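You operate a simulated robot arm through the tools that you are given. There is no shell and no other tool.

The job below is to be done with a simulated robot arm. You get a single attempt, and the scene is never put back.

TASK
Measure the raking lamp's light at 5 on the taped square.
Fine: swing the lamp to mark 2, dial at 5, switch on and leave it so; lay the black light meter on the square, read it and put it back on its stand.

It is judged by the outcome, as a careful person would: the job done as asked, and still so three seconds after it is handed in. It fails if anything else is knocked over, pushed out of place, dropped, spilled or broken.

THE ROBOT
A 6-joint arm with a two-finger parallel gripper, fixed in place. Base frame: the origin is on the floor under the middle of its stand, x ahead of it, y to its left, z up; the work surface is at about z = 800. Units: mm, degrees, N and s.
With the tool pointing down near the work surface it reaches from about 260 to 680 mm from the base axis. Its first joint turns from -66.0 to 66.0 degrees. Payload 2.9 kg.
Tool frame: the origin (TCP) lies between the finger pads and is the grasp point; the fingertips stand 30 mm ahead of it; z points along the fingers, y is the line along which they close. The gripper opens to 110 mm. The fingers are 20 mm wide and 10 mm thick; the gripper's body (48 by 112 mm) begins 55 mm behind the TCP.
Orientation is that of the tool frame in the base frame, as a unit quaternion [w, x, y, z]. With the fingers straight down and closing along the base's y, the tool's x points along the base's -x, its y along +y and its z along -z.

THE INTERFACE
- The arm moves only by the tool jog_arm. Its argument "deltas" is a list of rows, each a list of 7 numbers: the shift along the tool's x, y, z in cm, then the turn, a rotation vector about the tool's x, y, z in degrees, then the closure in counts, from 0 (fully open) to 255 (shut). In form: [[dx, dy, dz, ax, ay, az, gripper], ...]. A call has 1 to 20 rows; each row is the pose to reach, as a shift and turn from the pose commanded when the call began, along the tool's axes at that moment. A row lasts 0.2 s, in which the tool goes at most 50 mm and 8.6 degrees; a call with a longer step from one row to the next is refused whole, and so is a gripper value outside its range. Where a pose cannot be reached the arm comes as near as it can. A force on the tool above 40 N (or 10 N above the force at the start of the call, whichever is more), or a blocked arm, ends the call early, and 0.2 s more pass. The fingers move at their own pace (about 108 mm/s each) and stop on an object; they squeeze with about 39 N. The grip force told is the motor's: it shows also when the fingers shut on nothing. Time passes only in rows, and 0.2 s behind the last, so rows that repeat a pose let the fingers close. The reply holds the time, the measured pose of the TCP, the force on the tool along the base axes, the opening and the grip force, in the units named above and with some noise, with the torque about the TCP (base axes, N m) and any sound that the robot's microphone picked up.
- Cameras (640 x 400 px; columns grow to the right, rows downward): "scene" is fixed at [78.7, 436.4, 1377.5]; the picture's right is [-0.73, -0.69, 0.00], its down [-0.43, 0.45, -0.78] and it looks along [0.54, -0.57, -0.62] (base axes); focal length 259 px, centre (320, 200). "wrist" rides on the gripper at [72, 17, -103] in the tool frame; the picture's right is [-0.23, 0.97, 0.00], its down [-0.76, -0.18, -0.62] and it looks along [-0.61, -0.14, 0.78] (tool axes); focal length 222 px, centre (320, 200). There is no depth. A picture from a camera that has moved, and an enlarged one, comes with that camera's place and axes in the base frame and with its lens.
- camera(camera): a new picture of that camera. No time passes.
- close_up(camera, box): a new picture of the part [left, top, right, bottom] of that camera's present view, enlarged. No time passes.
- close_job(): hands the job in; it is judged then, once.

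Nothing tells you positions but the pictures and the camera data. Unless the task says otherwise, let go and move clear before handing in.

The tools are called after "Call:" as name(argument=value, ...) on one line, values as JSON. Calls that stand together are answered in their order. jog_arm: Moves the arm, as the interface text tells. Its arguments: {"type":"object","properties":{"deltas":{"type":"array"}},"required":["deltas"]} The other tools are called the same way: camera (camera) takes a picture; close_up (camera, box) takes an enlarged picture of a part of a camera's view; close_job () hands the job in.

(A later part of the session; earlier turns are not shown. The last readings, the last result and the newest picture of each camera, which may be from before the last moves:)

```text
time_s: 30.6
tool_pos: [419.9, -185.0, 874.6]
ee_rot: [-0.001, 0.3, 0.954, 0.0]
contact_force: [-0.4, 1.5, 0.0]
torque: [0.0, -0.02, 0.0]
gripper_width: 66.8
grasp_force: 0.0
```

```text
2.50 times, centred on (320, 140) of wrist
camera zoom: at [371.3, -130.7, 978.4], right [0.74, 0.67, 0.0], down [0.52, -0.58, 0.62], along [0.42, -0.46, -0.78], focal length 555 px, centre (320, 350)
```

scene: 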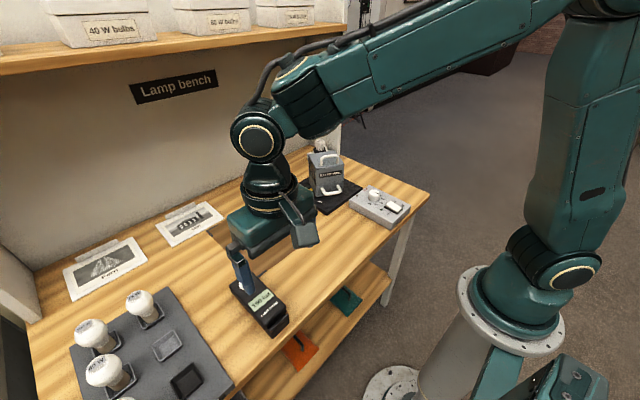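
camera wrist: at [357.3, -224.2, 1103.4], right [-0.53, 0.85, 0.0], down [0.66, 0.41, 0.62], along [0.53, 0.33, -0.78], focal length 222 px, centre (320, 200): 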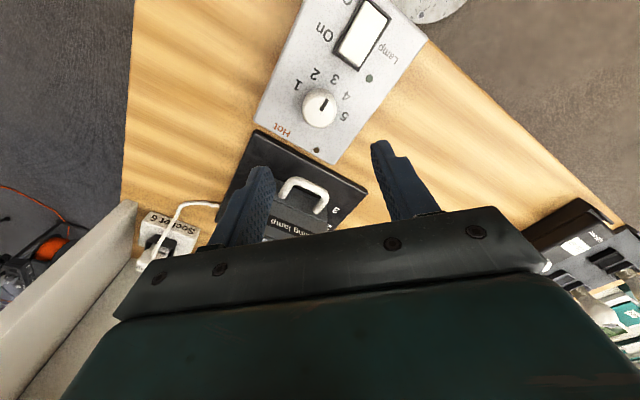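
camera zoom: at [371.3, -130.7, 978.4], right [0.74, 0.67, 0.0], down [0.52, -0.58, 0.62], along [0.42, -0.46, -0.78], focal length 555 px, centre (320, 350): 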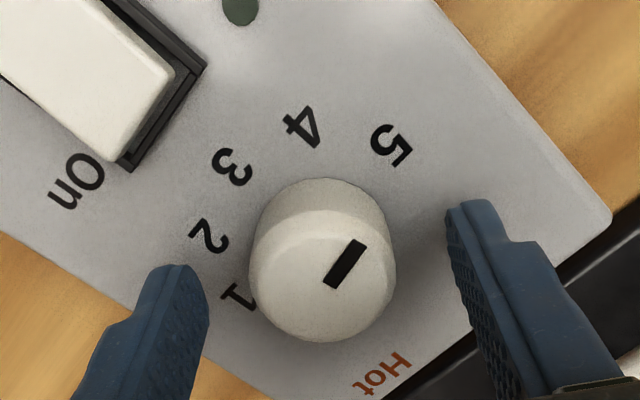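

Released cleanly. I'll rise and turn back to the standard orientation to check the dial reading from above.

Call:
jog_arm(deltas=[[0, 0, -2, 0, 0, 0, 100], [0, 0, -5, 0, 0, 0, 100], [0, 0, -8, 0, 0, -7, 100], [0, 0, -10.5, 0, 0, -14, 100], [0, 0, -12.5, 0, 0, -21, 100], [0, 0, -12.5, 0, 0, -28, 100], [0, 0, -12.5, 0, 0, -35, 100]])

Call:
camera(camera="wrist")

Call:
close_up(camera="wrist", box=[210, 30, 410, 170])

Call:
close_up(camera="scene", box=[340, 160, 420, 230])

```text
time_s: 32.2
tool_pos: [419.3, -186.3, 999.8]
ee_rot: [-0.001, -0.002, 1.0, 0.0]
contact_force: [0.4, 0.1, 0.4]
torque: [-0.01, 0.01, 0.0]
gripper_width: 67.0
grasp_force: 0.0
```

```text
taken
camera wrist: at [348.7, -169.7, 1103.6], right [0.22, 0.97, 0.0], down [0.76, -0.18, 0.62], along [0.61, -0.14, -0.78], focal length 222 px, centre (320, 200)
```

wrist: 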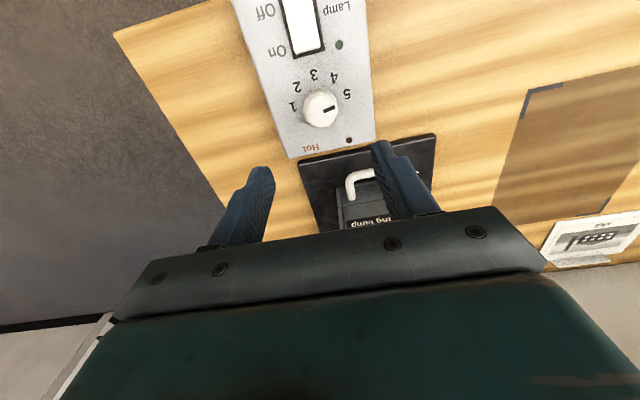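

```text
2.86 times, centred on (310, 100) of wrist
camera zoom: at [348.7, -169.7, 1103.6], right [0.22, 0.97, 0.0], down [0.76, -0.18, 0.62], along [0.61, -0.14, -0.78], focal length 635 px, centre (349, 486)
```

zoom: 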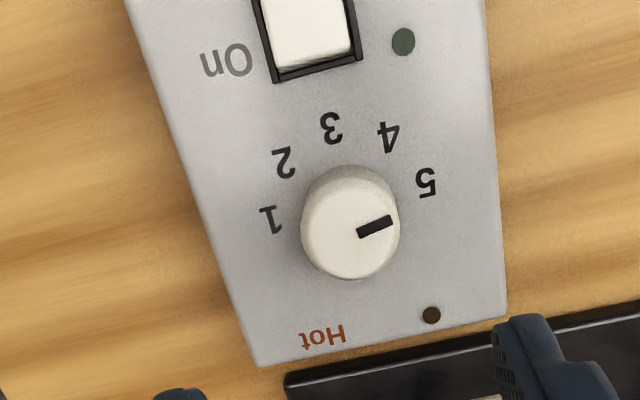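

```text
5.71 times, centred on (380, 195) of scene
camera zoom: at [78.7, 436.4, 1377.5], right [-0.73, -0.69, 0.0], down [-0.43, 0.45, -0.78], along [0.54, -0.57, -0.62], focal length 1479 px, centre (-23, 229)
```

zoom: 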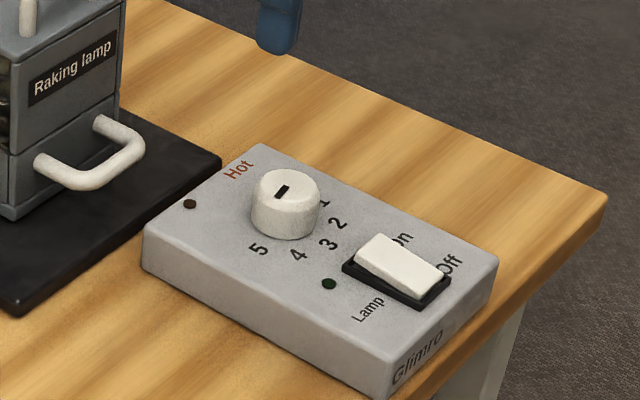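

The dial pointer measures about 80–81°, and the 5 is at 80°, so the dial reads 5. Next I'll close the fingers and tilt slightly, so the tip edge can press the "On" end of the rocker near (361, -185).

Call:
jog_arm(deltas=[[1.2, 0, 0, 0, 3, 0, 180], [2.4, 0, 0.5, 0, 6, 0, 255], [3.6, 0.1, 2, 0, 9, 0, 255], [4.8, 0.1, 4, 0, 12, 0, 255], [6.13, 0.1, 6, 0, 15, 0, 255], [6.13, 0.1, 8, 0, 15, 0, 255], [6.13, 0.1, 8, 0, 15, 0, 255]])

Call:
camera(camera="wrist")

Call:
close_up(camera="scene", box=[340, 150, 430, 240])

```text
time_s: 33.8
tool_pos: [359.6, -185.2, 919.9]
ee_rot: [-0.13, 0.0, 0.992, 0.0]
contact_force: [-0.1, 0.3, -0.7]
torque: [0.0, 0.02, 0.02]
gripper_width: 0.1
grasp_force: 37.5
```

```text
taken
camera wrist: at [316.3, -168.2, 1038.3], right [0.22, 0.97, -0.06], down [0.9, -0.18, 0.4], along [0.38, -0.14, -0.91], focal length 222 px, centre (320, 200)
```

wrist: 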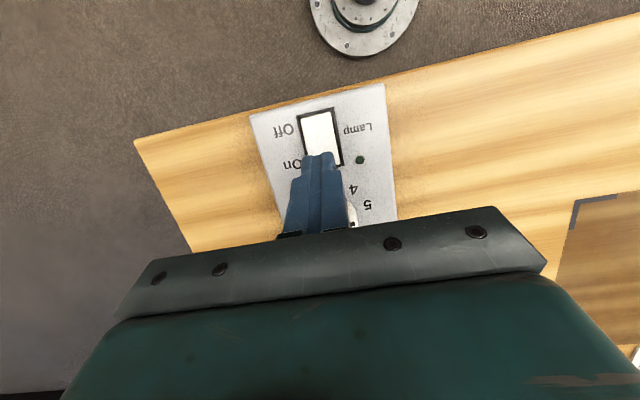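

```text
4.44 times, centred on (385, 195) of scene
camera zoom: at [78.7, 436.4, 1377.5], right [-0.73, -0.69, 0.0], down [-0.43, 0.45, -0.78], along [0.54, -0.57, -0.62], focal length 1150 px, centre (31, 222)
```

zoom: 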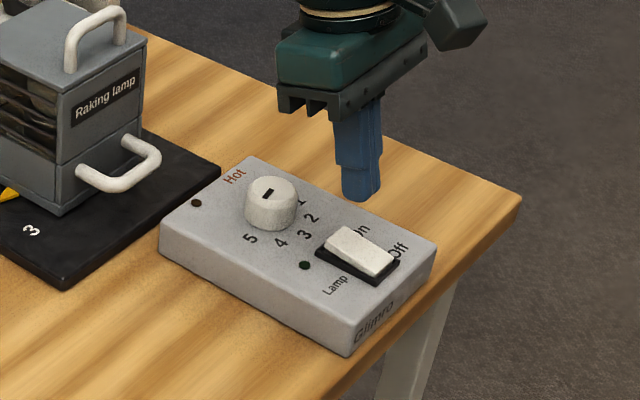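

The finger edge is above the On end of the rocker. I'll come down to just above contact, then press in small steps.

Call:
jog_arm(deltas=[[-0.259, 0, 0.966, 0, 0, 0, 255], [-0.518, 0, 1.932, 0, 0, 0, 255], [-0.725, 0, 2.705, 0, 0, 0, 255], [-0.88, 0, 3.284, 0, 0, 0, 255]])

Call:
close_up(camera="scene", box=[340, 150, 430, 240])

Call:
close_up(camera="wrist", box=[220, 60, 420, 230])

```text
time_s: 34.8
tool_pos: [359.4, -185.0, 886.0]
ee_rot: [-0.131, 0.0, 0.991, 0.0]
contact_force: [-0.3, -0.3, 1.3]
torque: [0.01, -0.01, 0.04]
gripper_width: 0.0
grasp_force: 37.4
```

```text
4.44 times, centred on (385, 195) of scene
camera zoom: at [78.7, 436.4, 1377.5], right [-0.73, -0.69, 0.0], down [-0.43, 0.45, -0.78], along [0.54, -0.57, -0.62], focal length 1150 px, centre (31, 222)
```

zoom: 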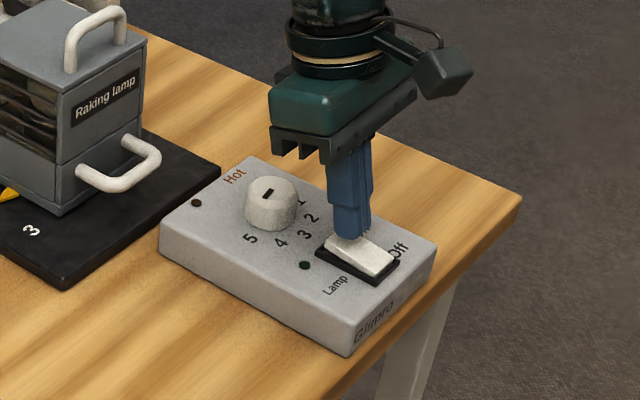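

```text
2.35 times, centred on (320, 145) of wrist
camera zoom: at [316.6, -168.4, 1004.5], right [0.22, 0.97, -0.06], down [0.9, -0.18, 0.4], along [0.38, -0.14, -0.91], focal length 523 px, centre (320, 329)
```

zoom: 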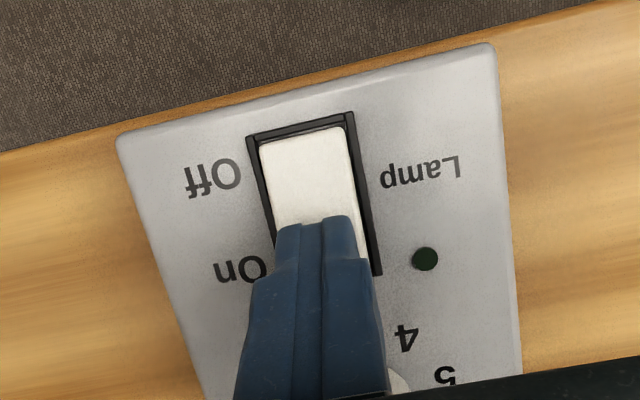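

Call:
jog_arm(deltas=[[-0.026, 0, 0.097, 0, 0, 0, 255], [-0.052, 0, 0.193, 0, 0, 0, 255], [-0.078, 0, 0.29, 0, 0, 0, 255], [-0.104, 0, 0.386, 0, 0, 0, 255], [-0.129, 0, 0.483, 0, 0, 0, 255]])

Call:
close_up(camera="scene", box=[340, 150, 430, 240])

```text
time_s: 36.0
tool_pos: [359.7, -183.5, 880.4]
ee_rot: [-0.131, 0.0, 0.991, 0.0]
contact_force: [0.2, 0.0, 0.0]
torque: [0.0, -0.02, -0.05]
gripper_width: 0.1
grasp_force: 37.8
```

```text
4.44 times, centred on (385, 195) of scene
camera zoom: at [78.7, 436.4, 1377.5], right [-0.73, -0.69, 0.0], down [-0.43, 0.45, -0.78], along [0.54, -0.57, -0.62], focal length 1150 px, centre (31, 222)
```

zoom: 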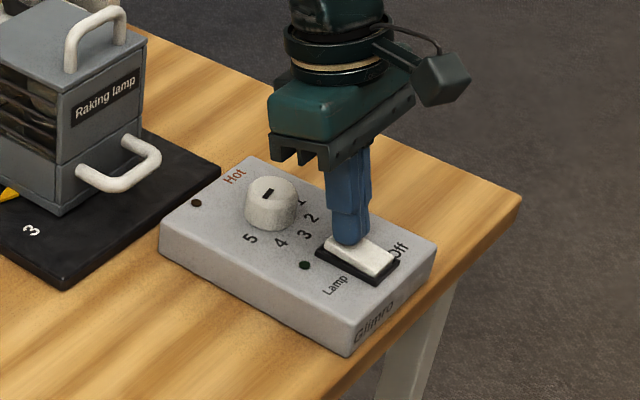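

No contact yet at z ≈ 880.5. I'll keep pressing in small steps.

Call:
jog_arm(deltas=[[-0.026, 0, 0.097, 0, 0, 0, 255], [-0.052, 0, 0.193, 0, 0, 0, 255], [-0.078, 0, 0.29, 0, 0, 0, 255], [-0.104, 0, 0.386, 0, 0, 0, 255]])

Call:
close_up(camera="scene", box=[280, 120, 430, 240])

```text
time_s: 37.0
tool_pos: [359.9, -183.5, 876.6]
ee_rot: [-0.13, 0.0, 0.991, 0.0]
contact_force: [0.5, 1.4, 2.1]
torque: [0.04, 0.02, -0.03]
gripper_width: 0.1
grasp_force: 37.8
```

```text
3.33 times, centred on (355, 180) of scene
camera zoom: at [78.6, 436.4, 1377.5], right [-0.73, -0.69, 0.0], down [-0.43, 0.45, -0.78], along [0.54, -0.57, -0.62], focal length 863 px, centre (203, 267)
```

zoom: 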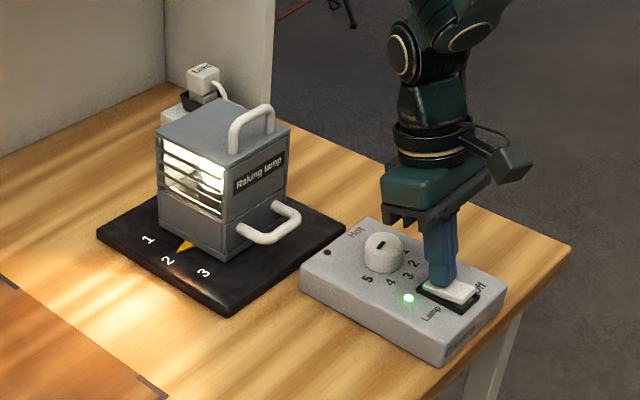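

The lamp is on, with its green indicator lit. I'll retract straight up, level the tool and check the switch.

Call:
jog_arm(deltas=[[0.26, 0, -0.97, 0, 0, 0, 255], [0.78, 0, -2.9, 0, 0, 0, 255], [1.55, 0, -5.8, 0, 0, 0, 255], [2.33, 0, -8.69, 0, -5, 0, 200], [3.11, 0, -11.59, 0, -10, 0, 100], [3.11, 0, -11.59, 0, -15, 0, 0]])

Call:
camera(camera="scene")

Call:
close_up(camera="scene", box=[280, 120, 430, 240])

Call:
close_up(camera="scene", box=[220, 250, 310, 350])

```text
time_s: 38.4
tool_pos: [359.3, -184.9, 996.6]
ee_rot: [0.001, 0.001, 1.0, 0.0]
contact_force: [-0.6, -1.3, 0.0]
torque: [-0.02, 0.02, 0.0]
gripper_width: 110.0
grasp_force: 0.1
```

```text
taken
```

scene: 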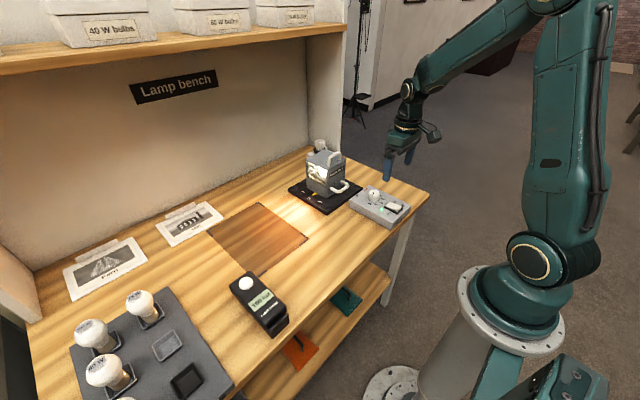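

```text
3.33 times, centred on (355, 180) of scene
camera zoom: at [78.6, 436.4, 1377.5], right [-0.73, -0.69, 0.0], down [-0.43, 0.45, -0.78], along [0.54, -0.57, -0.62], focal length 863 px, centre (203, 267)
```

zoom: 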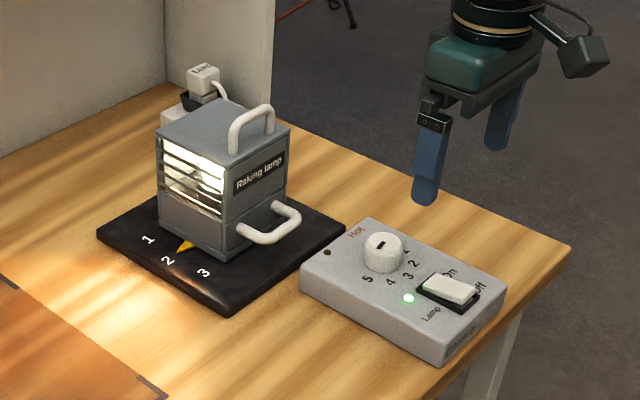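

```text
4.00 times, centred on (265, 300) of scene
camera zoom: at [78.6, 436.4, 1377.5], right [-0.73, -0.69, 0.0], down [-0.43, 0.45, -0.78], along [0.54, -0.57, -0.62], focal length 1035 px, centre (540, -200)
```

zoom: 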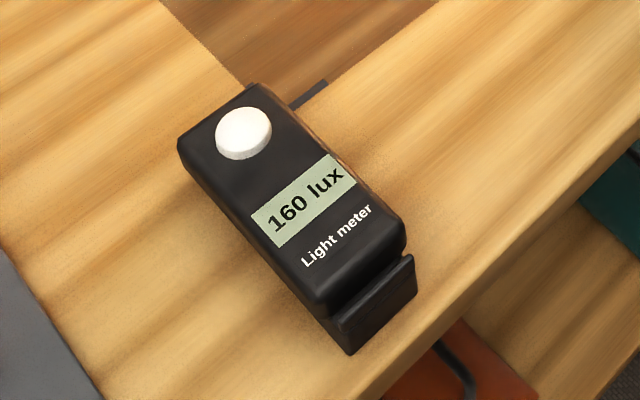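

The switch is now in On and the meter already shows 160 lux on its stand. I'll fly over to the meter and look at its outline for the grasp.

Call:
jog_arm(deltas=[[0, 2, 0, 0, 0, 0, 0], [0, 6, 0, 0, 0, 0, 0], [0.3, 10.5, 0, 0, 0, 0, 0], [0.6, 15, 0, 0, 0, 0, 0], [0.9, 19.5, 0, 0, 0, 0, 0], [1.2, 24, 0, 0, 0, 0, 0], [1.5, 28.5, 0, 0, 0, 0, 0], [1.8, 33, 0, 0, 0, 0, 0], [2.1, 37.5, 0, 0, 0, 0, 0], [2.4, 42, 0, 0, 0, 0, 0], [2.7, 46, 0, 0, 0, 0, 0], [3, 49, 0, 0, 0, 0, 0], [3, 49, 0, 0, 0, 0, 0]])

Call:
jog_arm(deltas=[[0, 0, 0, 0, 0, 0, 0]])

Call:
camera(camera="wrist")

Call:
close_up(camera="wrist", box=[230, 50, 410, 230])

```text
time_s: 41.2
tool_pos: [328.2, 306.7, 997.9]
ee_rot: [-0.001, 0.0, 1.0, 0.001]
contact_force: [-0.6, 0.5, 0.4]
torque: [0.01, 0.01, 0.03]
gripper_width: 109.9
grasp_force: 0.1
```

```text
time_s: 41.6
tool_pos: [329.0, 305.7, 995.9]
ee_rot: [-0.001, 0.001, 1.0, 0.0]
contact_force: [-0.1, -0.2, 0.0]
torque: [0.0, 0.0, -0.02]
gripper_width: 109.9
grasp_force: 0.0
```

```text
taken
camera wrist: at [256.7, 322.1, 1100.0], right [0.23, 0.97, 0.0], down [0.76, -0.18, 0.62], along [0.61, -0.14, -0.78], focal length 222 px, centre (320, 200)
```

wrist: 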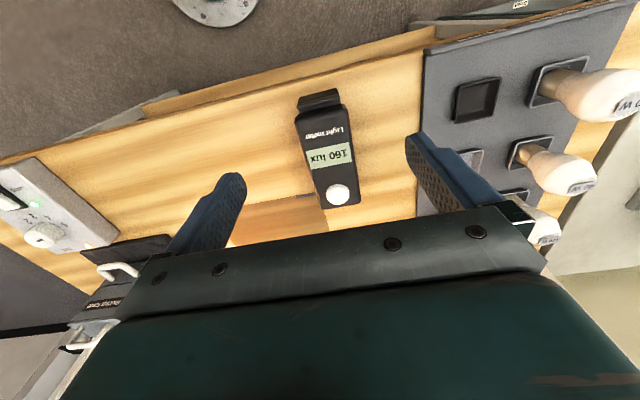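

```text
2.22 times, centred on (320, 140) of wrist
camera zoom: at [256.7, 322.1, 1100.0], right [0.23, 0.97, 0.0], down [0.76, -0.18, 0.62], along [0.61, -0.14, -0.78], focal length 494 px, centre (320, 333)
```

zoom: 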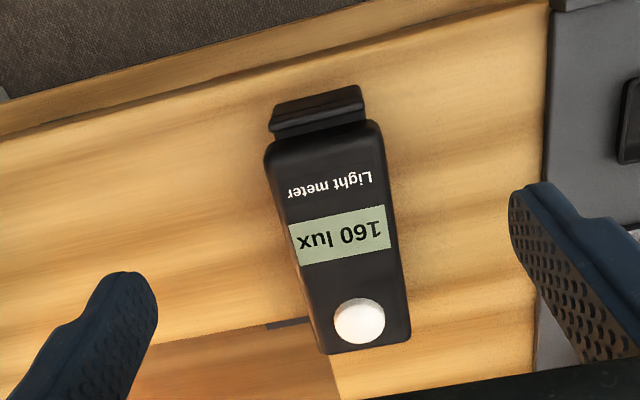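

The meter is square to the base frame, centred at about (396, 305.5) and 57 mm wide. I'll move above it with an 80 mm opening and lower to the grip height.

Call:
jog_arm(deltas=[[-2, 0, 1, 0, 0, 0, 70], [-4.5, 0, 3, 0, 0, 0, 70], [-6.75, -0.05, 6, 0, 0, 0, 70], [-6.75, -0.05, 8, 0, 0, 0, 70], [-6.75, -0.05, 8, 0, 0, 0, 70]])

Call:
camera(camera="wrist")

Call:
close_up(camera="scene", box=[210, 220, 330, 350])

```text
time_s: 42.8
tool_pos: [397.0, 304.8, 917.8]
ee_rot: [0.001, 0.001, 1.0, 0.001]
contact_force: [0.1, 0.5, 0.3]
torque: [-0.01, 0.0, 0.0]
gripper_width: 79.6
grasp_force: 0.0
```

```text
taken
camera wrist: at [325.1, 321.0, 1020.0], right [0.23, 0.97, 0.0], down [0.76, -0.18, 0.62], along [0.61, -0.14, -0.78], focal length 222 px, centre (320, 200)
```

wrist: 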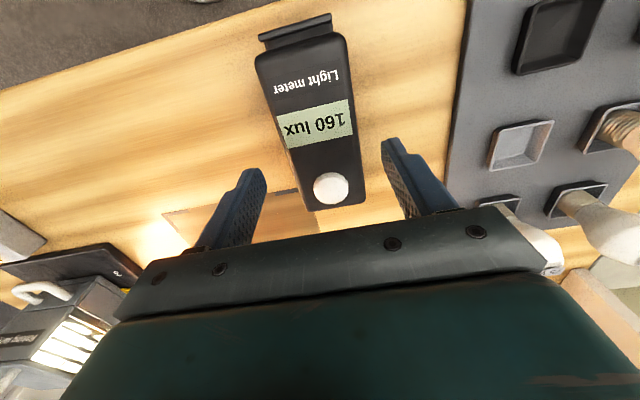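

```text
3.08 times, centred on (270, 285) of scene
camera zoom: at [78.7, 436.4, 1377.5], right [-0.73, -0.69, 0.0], down [-0.43, 0.45, -0.78], along [0.54, -0.57, -0.62], focal length 796 px, centre (474, -62)
```

zoom: 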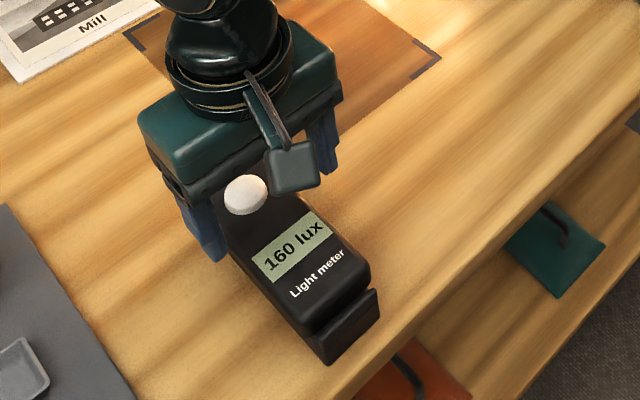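

Centred over the meter. Lowering to grip height.

Call:
jog_arm(deltas=[[0, 0, 1.8, 0, 0, 0, 70], [0, 0, 3.5, 0, 0, 0, 70], [0, 0, 4.8, 0, 0, 0, 70], [0, 0, 5.6, 0, 0, 0, 70], [0, 0, 5.6, 0, 0, 0, 70]])

Call:
camera(camera="wrist")

Call:
close_up(camera="scene", box=[210, 220, 330, 350])

```text
time_s: 44.0
tool_pos: [396.0, 305.3, 860.7]
ee_rot: [-0.001, 0.0, 1.0, -0.001]
contact_force: [0.2, 0.6, 0.9]
torque: [0.01, -0.03, 0.01]
gripper_width: 79.7
grasp_force: 0.0
```

```text
taken
camera wrist: at [324.6, 320.9, 964.3], right [0.23, 0.97, 0.0], down [0.76, -0.18, 0.62], along [0.61, -0.14, -0.78], focal length 222 px, centre (320, 200)
```

wrist: 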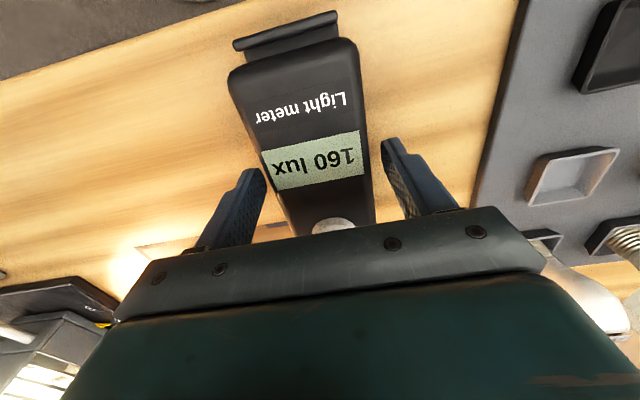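

```text
3.08 times, centred on (270, 285) of scene
camera zoom: at [78.7, 436.4, 1377.5], right [-0.73, -0.69, 0.0], down [-0.43, 0.45, -0.78], along [0.54, -0.57, -0.62], focal length 796 px, centre (474, -62)
```

zoom: 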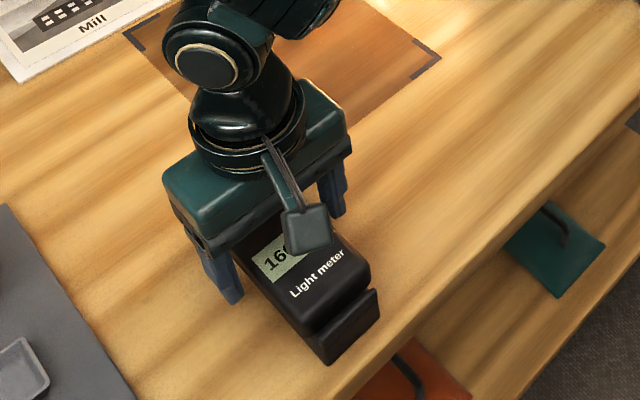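

Call:
jog_arm(deltas=[[0, 0, 0, 0, 0, 0, 100], [0, 0, 0, 0, 0, 0, 115], [0, 0, 0, 0, 0, 0, 135], [0, 0, 0, 0, 0, 0, 255], [0, 0, 0, 0, 0, 0, 255]])

Call:
close_up(camera="scene", box=[210, 220, 330, 350])

Call:
camera(camera="wrist")

```text
time_s: 45.2
tool_pos: [396.2, 304.8, 860.4]
ee_rot: [0.001, 0.0, 1.0, 0.0]
contact_force: [1.1, 0.0, 0.5]
torque: [-0.02, -0.01, 0.04]
gripper_width: 61.5
grasp_force: 39.4
```

```text
3.08 times, centred on (270, 285) of scene
camera zoom: at [78.7, 436.4, 1377.5], right [-0.73, -0.69, 0.0], down [-0.43, 0.45, -0.78], along [0.54, -0.57, -0.62], focal length 796 px, centre (474, -62)
```

zoom: 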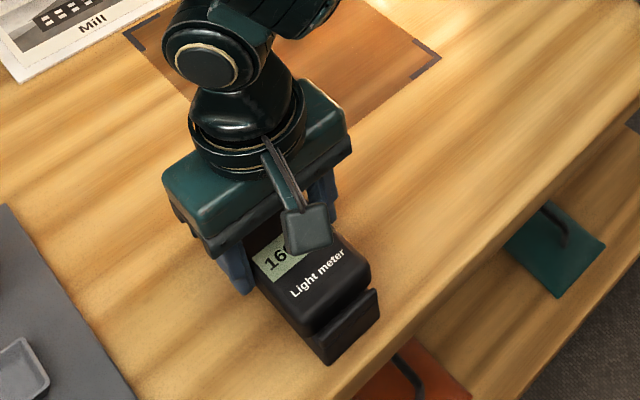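

```text
taken
camera wrist: at [324.6, 320.9, 964.5], right [0.23, 0.97, 0.0], down [0.76, -0.18, 0.62], along [0.61, -0.14, -0.78], focal length 222 px, centre (320, 200)
```

wrist: 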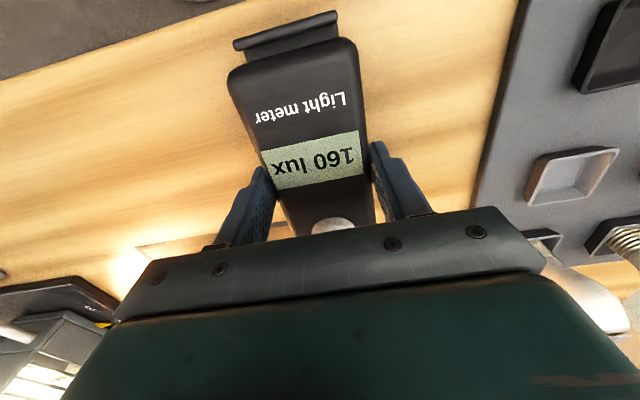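

I have the meter firmly, with 61.5 mm between the pads and almost no side load. I'll lift it straight up and check that the stand stays behind.

Call:
jog_arm(deltas=[[0, 0, -0.5, 0, 0, 0, 255], [0, 0, -1.5, 0, 0, 0, 255], [0, 0, -3, 0, 0, 0, 255], [0, 0, -5, 0, 0, 0, 255], [0, 0, -7, 0, 0, 0, 255], [0, 0, -8, 0, 0, 0, 255], [0, 0, -8, 0, 0, 0, 255]])

Call:
camera(camera="wrist")

Call:
close_up(camera="scene", box=[190, 200, 330, 350])

```text
time_s: 46.8
tool_pos: [397.1, 306.1, 941.9]
ee_rot: [0.0, -0.001, 1.0, 0.001]
contact_force: [-0.7, 0.2, -1.8]
torque: [0.0, -0.02, 0.01]
gripper_width: 61.3
grasp_force: 39.0
```

```text
taken
camera wrist: at [324.9, 321.3, 1044.5], right [0.23, 0.97, 0.0], down [0.76, -0.18, 0.62], along [0.61, -0.14, -0.78], focal length 222 px, centre (320, 200)
```

wrist: 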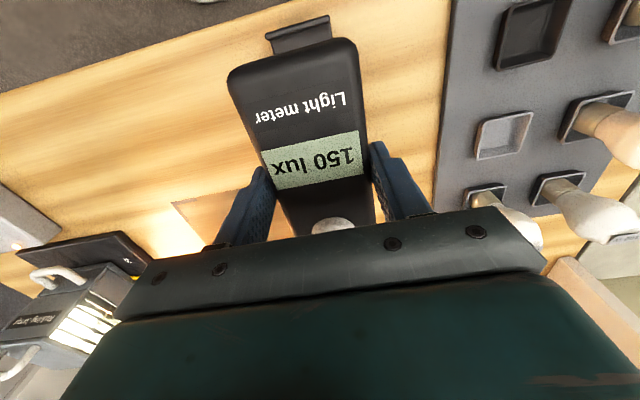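

```text
2.67 times, centred on (260, 275) of scene
camera zoom: at [78.7, 436.4, 1377.5], right [-0.73, -0.69, 0.0], down [-0.43, 0.45, -0.78], along [0.54, -0.57, -0.62], focal length 690 px, centre (480, 0)
```

zoom: 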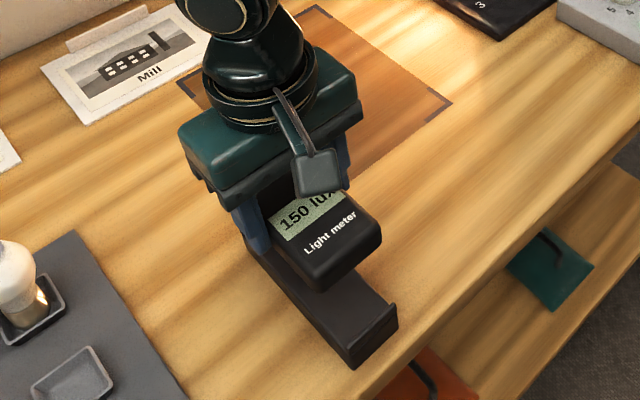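

The stand stayed put and the meter is in the grip. Next I'll carry it over the taped square.

Call:
jog_arm(deltas=[[-1, -0.75, 0, 0, 0, 0, 255], [-3.5, -2.6, 0, 0, 0, 0, 255], [-6.5, -4.85, 0, 0, 0, 0, 255], [-9.5, -7.1, 0, 0, 0, 0, 255], [-12.5, -9.3, 0, 0, 0, 0, 255], [-15.5, -11.55, 0, 0, 0, 0, 255], [-17.5, -13.05, 0, 0, 0, 0, 255], [-18.3, -13.65, 0, 0, 0, 0, 255], [-18.3, -13.65, 0, 0, 0, 0, 255]])

Call:
camera(camera="wrist")

Call:
camera(camera="scene")

```text
time_s: 48.8
tool_pos: [579.9, 168.5, 941.4]
ee_rot: [0.0, 0.0, 1.0, 0.0]
contact_force: [0.0, -1.0, -1.6]
torque: [-0.03, -0.01, -0.02]
gripper_width: 61.4
grasp_force: 38.6
```

```text
taken
camera wrist: at [507.7, 184.3, 1044.6], right [0.23, 0.97, 0.0], down [0.76, -0.18, 0.62], along [0.61, -0.14, -0.78], focal length 222 px, centre (320, 200)
```

wrist: 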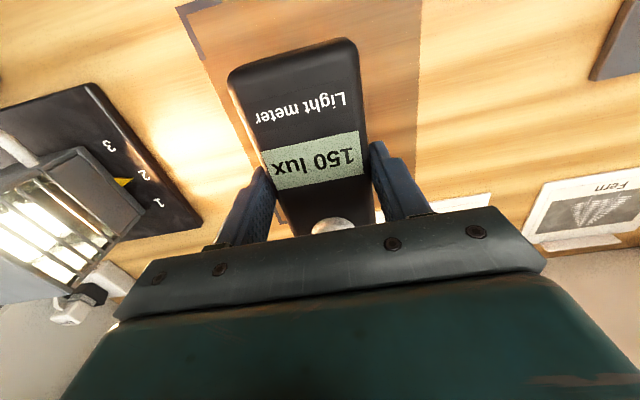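

```text
taken
```

scene: 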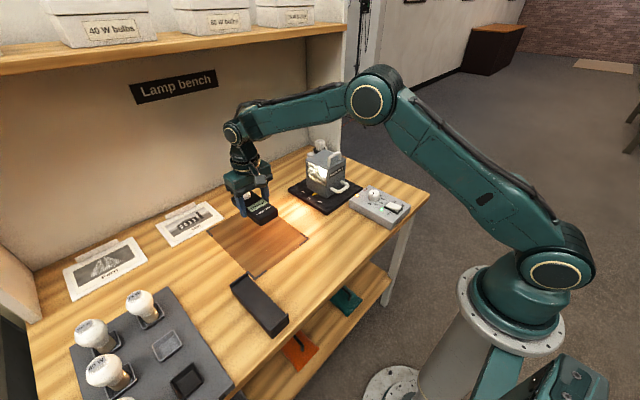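

The meter is over the square. I'll lower to just above the surface, then touch down in 1 mm steps.

Call:
jog_arm(deltas=[[0, 0, 1.5, 0, 0, 0, 255], [0, 0, 4, 0, 0, 0, 255], [0, 0, 6.5, 0, 0, 0, 255], [0, 0, 8.5, 0, 0, 0, 255], [0, 0, 9.8, 0, 0, 0, 255], [0, 0, 10.2, 0, 0, 0, 255], [0, 0, 10.2, 0, 0, 0, 255]])

Call:
jog_arm(deltas=[[0, 0, 0.1, 0, 0, 0, 255], [0, 0, 0.2, 0, 0, 0, 255], [0, 0, 0.2, 0, 0, 0, 255]])

```text
time_s: 50.4
tool_pos: [580.6, 168.9, 838.6]
ee_rot: [-0.001, 0.0, 1.0, 0.0]
contact_force: [-0.2, 0.1, -1.9]
torque: [0.01, -0.05, -0.01]
gripper_width: 61.4
grasp_force: 39.0
```

```text
time_s: 51.2
tool_pos: [580.1, 169.4, 836.3]
ee_rot: [0.0, -0.001, 1.0, 0.0]
contact_force: [0.1, 0.3, -2.1]
torque: [0.02, 0.0, 0.01]
gripper_width: 61.1
grasp_force: 39.0
```

Call:
jog_arm(deltas=[[0, 0, 0.1, 0, 0, 0, 255], [0, 0, 0.2, 0, 0, 0, 255], [0, 0, 0.2, 0, 0, 0, 255]])

Call:
close_up(camera="scene", box=[200, 160, 320, 260])

```text
time_s: 52.0
tool_pos: [580.6, 169.3, 835.0]
ee_rot: [0.0, -0.001, 1.0, 0.0]
contact_force: [-0.2, -0.5, -1.4]
torque: [0.0, 0.02, 0.02]
gripper_width: 61.3
grasp_force: 39.1
```

```text
4.00 times, centred on (260, 210) of scene
camera zoom: at [78.7, 436.4, 1377.5], right [-0.73, -0.69, 0.0], down [-0.43, 0.45, -0.78], along [0.54, -0.57, -0.62], focal length 1035 px, centre (560, 160)
```

zoom: 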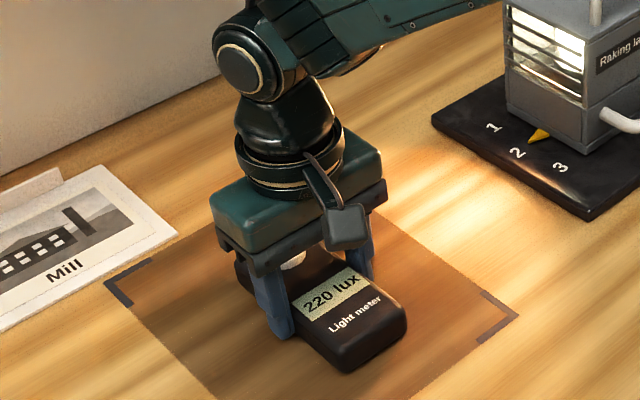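

Call:
jog_arm(deltas=[[0, 0, 0.05, 0, 0, 0, 255], [0, 0, 0.1, 0, 0, 0, 255], [0, 0, 0.1, 0, 0, 0, 255]])

Call:
jog_arm(deltas=[[0, 0, 0.05, 0, 0, 0, 255], [0, 0, 0.1, 0, 0, 0, 255], [0, 0, 0.1, 0, 0, 0, 255]])

```text
time_s: 52.8
tool_pos: [579.8, 168.0, 833.8]
ee_rot: [0.0, -0.001, 1.0, 0.0]
contact_force: [0.8, -0.1, -1.5]
torque: [0.01, 0.0, -0.05]
gripper_width: 61.2
grasp_force: 39.3
```

```text
time_s: 53.6
tool_pos: [579.0, 169.1, 834.1]
ee_rot: [0.0, 0.0, 1.0, 0.001]
contact_force: [-0.8, -0.4, 0.4]
torque: [-0.01, -0.01, 0.0]
gripper_width: 61.4
grasp_force: 39.0
```

Call:
jog_arm(deltas=[[0, 0, 0.05, 0, 0, 0, 255], [0, 0, 0.05, 0, 0, 0, 255]])

```text
time_s: 54.2
tool_pos: [579.7, 168.2, 832.2]
ee_rot: [0.0, 0.0, 1.0, 0.0]
contact_force: [-3.8, -0.7, 5.8]
torque: [-0.1, 0.26, -0.01]
gripper_width: 61.2
grasp_force: 39.2
```

Contact is made, with 5.8 N upward. I'll open the fingers gently and rise clear.

Call:
jog_arm(deltas=[[0, 0, 0, 0, 0, 0, 105], [0, 0, 0, 0, 0, 0, 85], [0, 0, 0, 0, 0, 0, 70], [0, 0, 0, 0, 0, 0, 70]])

Call:
close_up(camera="scene", box=[200, 160, 320, 260])

```text
time_s: 55.2
tool_pos: [579.8, 168.9, 831.6]
ee_rot: [0.0, 0.0, 1.0, 0.0]
contact_force: [0.5, -0.4, 0.0]
torque: [-0.04, -0.02, -0.03]
gripper_width: 79.8
grasp_force: 0.1
```

```text
4.00 times, centred on (260, 210) of scene
camera zoom: at [78.7, 436.4, 1377.5], right [-0.73, -0.69, 0.0], down [-0.43, 0.45, -0.78], along [0.54, -0.57, -0.62], focal length 1035 px, centre (560, 160)
```

zoom: 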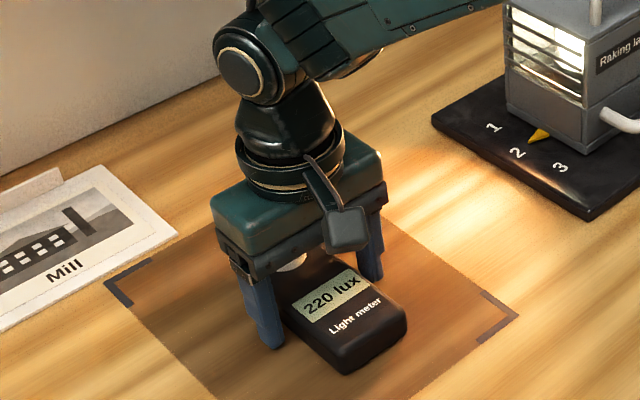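

Call:
jog_arm(deltas=[[0, 0, -1.5, 0, 0, 0, 70], [0, 0, -4, 0, 0, 0, 70], [0, 0, -7, 0, 0, 0, 70], [0, 0, -11, 0, 0, 0, 70], [0, 0, -15, 0, 0, 0, 70], [4, 0, -18, 0, 0, 0, 70], [8, 1, -20, 0, 0, 0, 70], [12, 2, -20, 0, 0, 0, 70], [16, 3, -20, 0, 0, 0, 70], [20, 4, -20, 0, 0, 0, 70], [20, 4, -20, 0, 0, 0, 70]])

Call:
camera(camera="scene")

Call:
close_up(camera="scene", box=[190, 150, 310, 260])

Call:
camera(camera="wrist")

```text
time_s: 57.6
tool_pos: [379.4, 209.3, 1032.6]
ee_rot: [0.0, 0.0, 1.0, 0.0]
contact_force: [0.4, 0.7, 0.2]
torque: [0.0, 0.01, -0.01]
gripper_width: 79.9
grasp_force: 0.0
```

```text
taken
```

scene: 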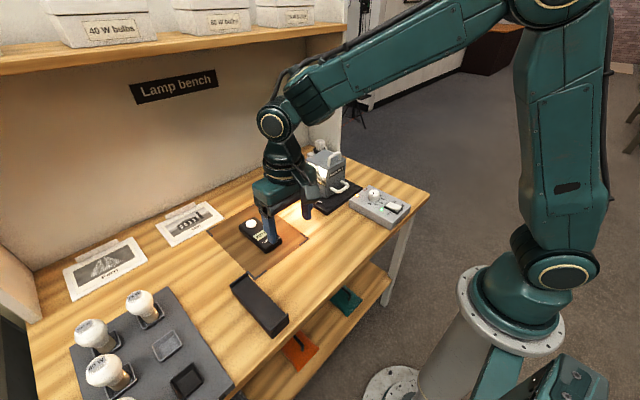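

```text
3.64 times, centred on (250, 205) of scene
camera zoom: at [78.6, 436.4, 1377.5], right [-0.73, -0.69, 0.0], down [-0.43, 0.45, -0.78], along [0.54, -0.57, -0.62], focal length 941 px, centre (574, 182)
```

zoom: 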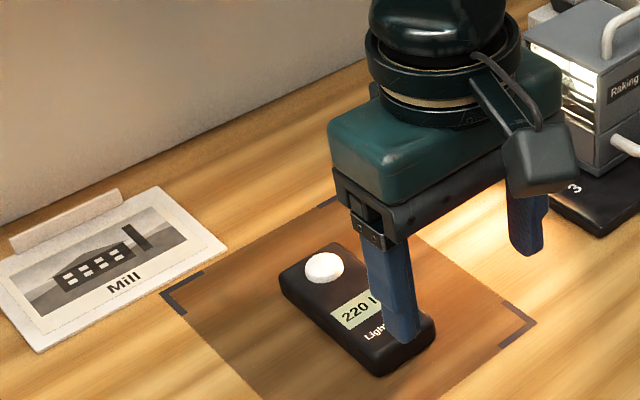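

```text
taken
camera wrist: at [306.9, 224.4, 1136.2], right [0.23, 0.97, 0.0], down [0.76, -0.18, 0.62], along [0.61, -0.14, -0.78], focal length 222 px, centre (320, 200)
```

wrist: 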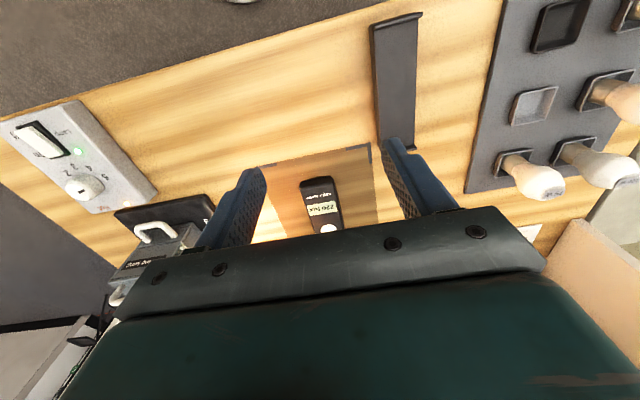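

The meter lies on the square showing about 220 lux. I'll let it settle a couple of seconds and read it with nothing in the way.

Call:
jog_arm(deltas=[[1, 2, -1, 0, 0, 0, 70], [3, 5, -2, 0, 0, 0, 70], [5, 8, -3, 0, 0, 0, 70], [5, 10, -3, 0, 0, 0, 70], [5, 10, -3, 0, 0, 0, 70], [5, 10, -3, 0, 0, 0, 70], [5, 10, -3, 0, 0, 0, 70], [5, 10, -3, 0, 0, 0, 70], [5, 10, -3, 0, 0, 0, 70], [5, 10, -3, 0, 0, 0, 70], [5, 10, -3, 0, 0, 0, 70], [5, 10, -3, 0, 0, 0, 70]])

Call:
close_up(camera="scene", box=[190, 150, 310, 260])

Call:
close_up(camera="wrist", box=[220, 120, 400, 230])

Call:
camera(camera="wrist")

```text
time_s: 60.2
tool_pos: [329.9, 308.7, 1061.3]
ee_rot: [0.001, 0.0, 1.0, 0.0]
contact_force: [-0.1, -0.8, 0.0]
torque: [-0.01, -0.01, 0.0]
gripper_width: 79.8
grasp_force: 0.0
```

```text
3.64 times, centred on (250, 205) of scene
camera zoom: at [78.7, 436.4, 1377.5], right [-0.73, -0.69, 0.0], down [-0.43, 0.45, -0.78], along [0.54, -0.57, -0.62], focal length 941 px, centre (574, 182)
```

zoom: 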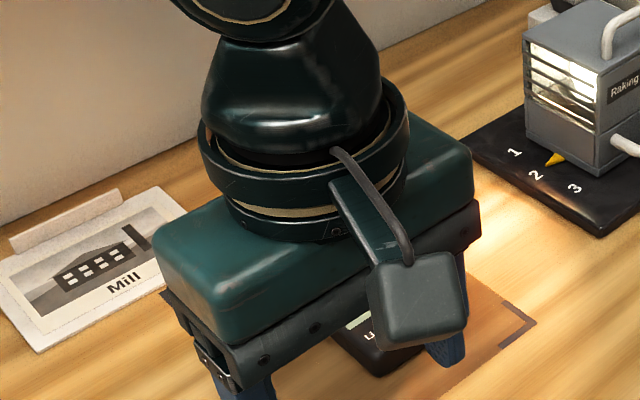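

```text
3.56 times, centred on (310, 175) of wrist
camera zoom: at [257.1, 325.3, 1165.6], right [0.23, 0.97, 0.0], down [0.76, -0.18, 0.62], along [0.61, -0.14, -0.78], focal length 790 px, centre (356, 289)
```

zoom: 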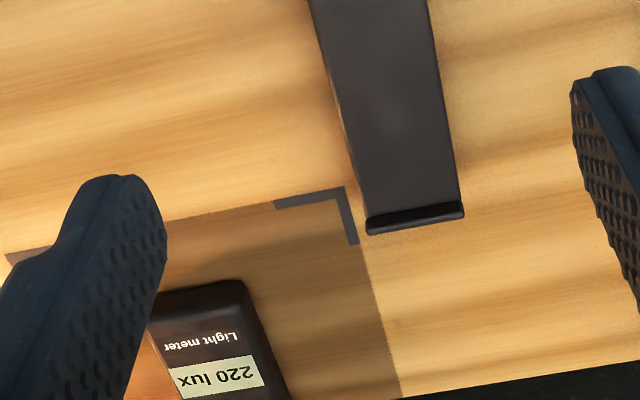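

```text
taken
camera wrist: at [257.1, 325.3, 1165.6], right [0.23, 0.97, 0.0], down [0.76, -0.18, 0.62], along [0.61, -0.14, -0.78], focal length 222 px, centre (320, 200)
```

wrist: 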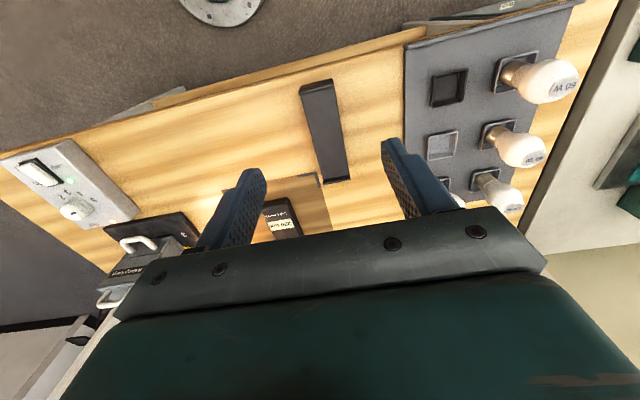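

The reading is steady at 220 lux. Now I'll go back over the meter along the same path, and check alignment before gripping it again.

Call:
jog_arm(deltas=[[-3, -1.7, 0, 0, 0, 0, 70], [-7, -3.9, 0, 0, 0, 0, 70], [-11, -6.2, 0, 0, 0, 0, 70], [-15, -8.4, 0, 0, 0, 0, 70], [-19, -10.6, 0, 0, 0, 0, 70], [-22.5, -12.6, 0, 0, 0, 0, 70], [-25, -14, 1, 0, 0, 0, 70], [-25, -14, 5, 0, 0, 0, 70], [-25, -14, 9, 0, 0, 0, 70], [-25, -14, 13, 0, 0, 0, 70], [-25, -14, 16, 0, 0, 0, 70], [-25, -14, 17, 0, 0, 0, 70], [-25, -14, 17, 0, 0, 0, 70]])

Call:
camera(camera="wrist")

Call:
close_up(camera="wrist", box=[200, 20, 440, 240])

```text
time_s: 63.0
tool_pos: [580.6, 169.2, 892.2]
ee_rot: [0.0, 0.001, 1.0, 0.0]
contact_force: [0.0, -0.1, -0.6]
torque: [0.01, 0.0, 0.02]
gripper_width: 79.5
grasp_force: 0.1
```

```text
taken
camera wrist: at [507.6, 185.0, 995.6], right [0.23, 0.97, 0.0], down [0.76, -0.18, 0.62], along [0.61, -0.14, -0.78], focal length 222 px, centre (320, 200)
```

wrist: 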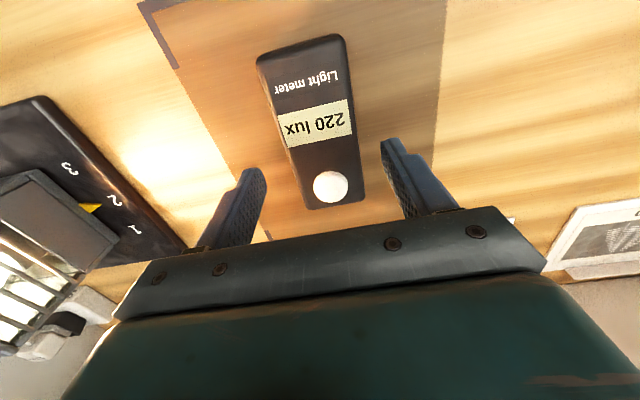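

```text
1.82 times, centred on (320, 130) of wrist
camera zoom: at [507.6, 185.0, 995.6], right [0.23, 0.97, 0.0], down [0.76, -0.18, 0.62], along [0.61, -0.14, -0.78], focal length 404 px, centre (320, 327)
```

zoom: 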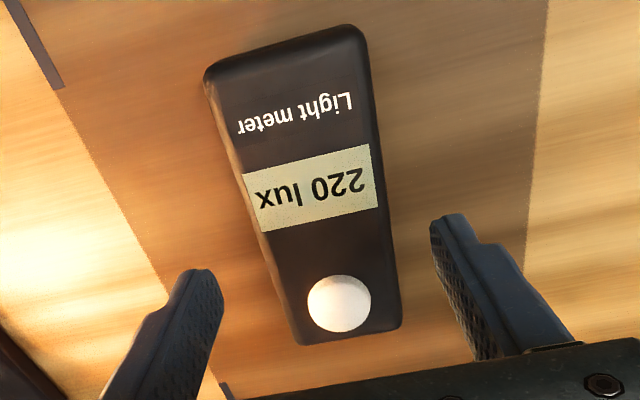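

The meter lies exactly where I left it, aligned with the fingers. I'll descend and grip.

Call:
jog_arm(deltas=[[0, 0, 2, 0, 0, 0, 70], [0, 0, 4, 0, 0, 0, 70], [0, 0, 5.3, 0, 0, 0, 70], [0, 0, 5.95, 0, 0, 0, 70], [0, 0, 5.95, 0, 0, 0, 85], [0, 0, 5.95, 0, 0, 0, 105], [0, 0, 5.95, 0, 0, 0, 120], [0, 0, 5.95, 0, 0, 0, 255], [0, 0, 5.95, 0, 0, 0, 255]])

Call:
camera(camera="wrist")

```text
time_s: 65.0
tool_pos: [579.3, 168.4, 831.8]
ee_rot: [0.0, 0.0, 1.0, -0.001]
contact_force: [-0.1, -0.7, 0.3]
torque: [0.01, 0.0, 0.02]
gripper_width: 61.5
grasp_force: 39.2
```

```text
taken
camera wrist: at [507.5, 184.9, 936.2], right [0.23, 0.97, 0.0], down [0.76, -0.18, 0.62], along [0.61, -0.14, -0.78], focal length 222 px, centre (320, 200)
```

wrist: 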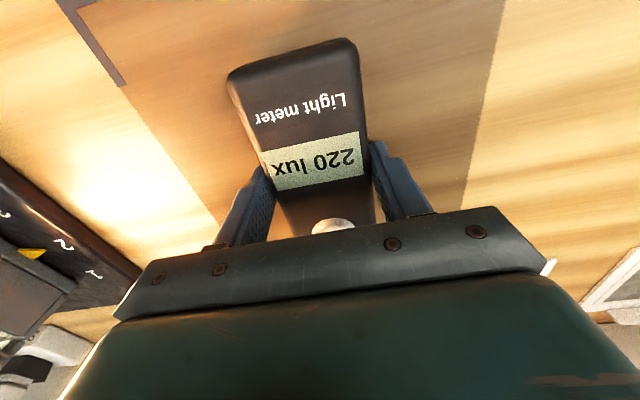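

The grip matches the first one exactly. I'll lift and carry it back above the stand.

Call:
jog_arm(deltas=[[0, 0, -0.5, 0, 0, 0, 255], [0, 0, -2, 0, 0, 0, 255], [0, 0, -4.5, 0, 0, 0, 255], [0, 0, -7, 0, 0, 0, 255], [0, 0, -9.5, 0, 0, 0, 255], [0, 0, -10.8, 0, 0, 0, 255], [1, 0.75, -10.8, 0, 0, 0, 255], [3.5, 2.6, -10.8, 0, 0, 0, 255], [6.5, 4.85, -10.8, 0, 0, 0, 255], [9.5, 7.1, -10.8, 0, 0, 0, 255], [12.5, 9.3, -10.8, 0, 0, 0, 255], [15.5, 11.55, -10.8, 0, 0, 0, 255], [17.5, 13.05, -10.8, 0, 0, 0, 255], [18.3, 13.65, -10.8, 0, 0, 0, 255], [18.3, 13.65, -10.8, 0, 0, 0, 255], [18.3, 13.65, -10.8, 0, 0, 0, 255]])

Call:
camera(camera="wrist")

Call:
close_up(camera="scene", box=[190, 200, 330, 350])

```text
time_s: 68.4
tool_pos: [397.8, 305.7, 940.0]
ee_rot: [0.0, 0.0, 1.0, 0.0]
contact_force: [0.8, 1.0, -2.2]
torque: [-0.01, 0.0, -0.02]
gripper_width: 61.6
grasp_force: 39.4
```

```text
taken
camera wrist: at [324.7, 321.5, 1044.5], right [0.23, 0.97, 0.0], down [0.76, -0.18, 0.62], along [0.61, -0.14, -0.78], focal length 222 px, centre (320, 200)
```

wrist: 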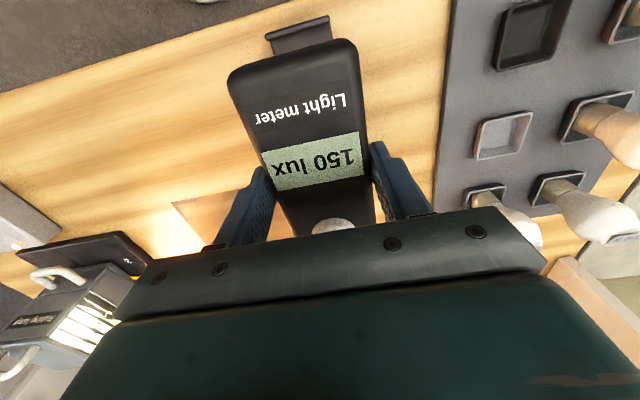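

```text
2.67 times, centred on (260, 275) of scene
camera zoom: at [78.7, 436.4, 1377.5], right [-0.73, -0.69, 0.0], down [-0.43, 0.45, -0.78], along [0.54, -0.57, -0.62], focal length 690 px, centre (480, 0)
```

zoom: 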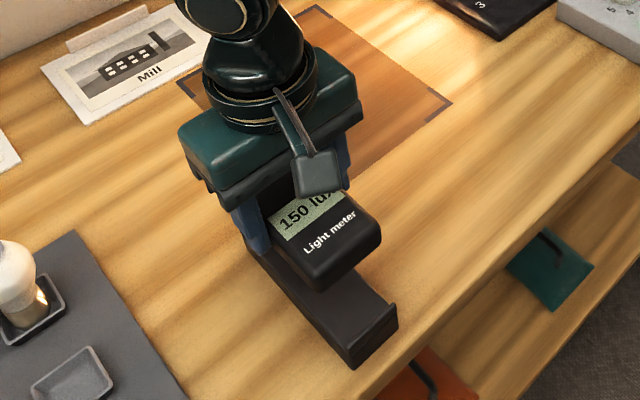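

Everything lines up just as when I lifted it. I'll lower slowly onto the stand, watching the force.

Call:
jog_arm(deltas=[[0, 0, 1.5, 0, 0, 0, 255], [0, 0, 3.5, 0, 0, 0, 255], [0, 0, 5, 0, 0, 0, 255], [0, 0, 5.8, 0, 0, 0, 255], [0, 0, 6.4, 0, 0, 0, 255], [0, 0, 7, 0, 0, 0, 255], [0, 0, 7.4, 0, 0, 0, 255], [0, 0, 7.6, 0, 0, 0, 255], [0, 0, 7.6, 0, 0, 0, 255]])

Call:
close_up(camera="scene", box=[220, 250, 310, 350])

Call:
close_up(camera="wrist", box=[210, 0, 400, 120])

```text
time_s: 70.4
tool_pos: [398.2, 305.0, 864.8]
ee_rot: [0.0, 0.0, 1.0, -0.001]
contact_force: [0.2, 0.1, -1.9]
torque: [-0.02, 0.01, 0.03]
gripper_width: 61.7
grasp_force: 38.5
```

```text
4.00 times, centred on (265, 300) of scene
camera zoom: at [78.7, 436.4, 1377.5], right [-0.73, -0.69, 0.0], down [-0.43, 0.45, -0.78], along [0.54, -0.57, -0.62], focal length 1035 px, centre (540, -200)
```

zoom: 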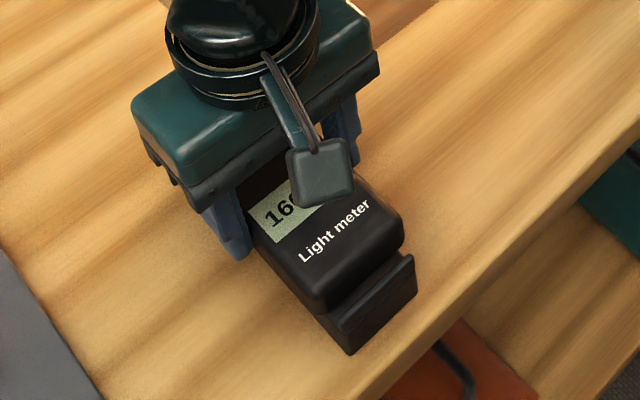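

```text
3.33 times, centred on (305, 60) of wrist
camera zoom: at [324.8, 321.5, 968.5], right [0.23, 0.97, 0.0], down [0.76, -0.18, 0.62], along [0.61, -0.14, -0.78], focal length 740 px, centre (370, 667)
```

zoom: 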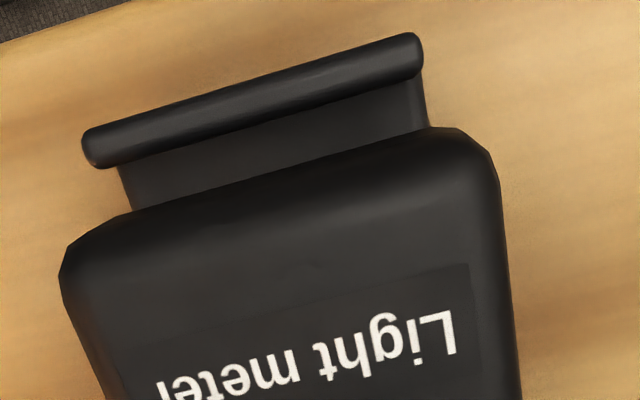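

Call:
jog_arm(deltas=[[0, 0, 0.1, 0, 0, 0, 255], [0, 0, 0.2, 0, 0, 0, 255], [0, 0, 0.3, 0, 0, 0, 255], [0, 0, 0.35, 0, 0, 0, 255], [0, 0, 0.35, 0, 0, 0, 255]])

```text
time_s: 71.6
tool_pos: [397.2, 305.3, 860.7]
ee_rot: [0.0, 0.0, 1.0, 0.0]
contact_force: [0.0, -0.9, -1.5]
torque: [0.0, -0.02, 0.0]
gripper_width: 61.7
grasp_force: 38.8
```

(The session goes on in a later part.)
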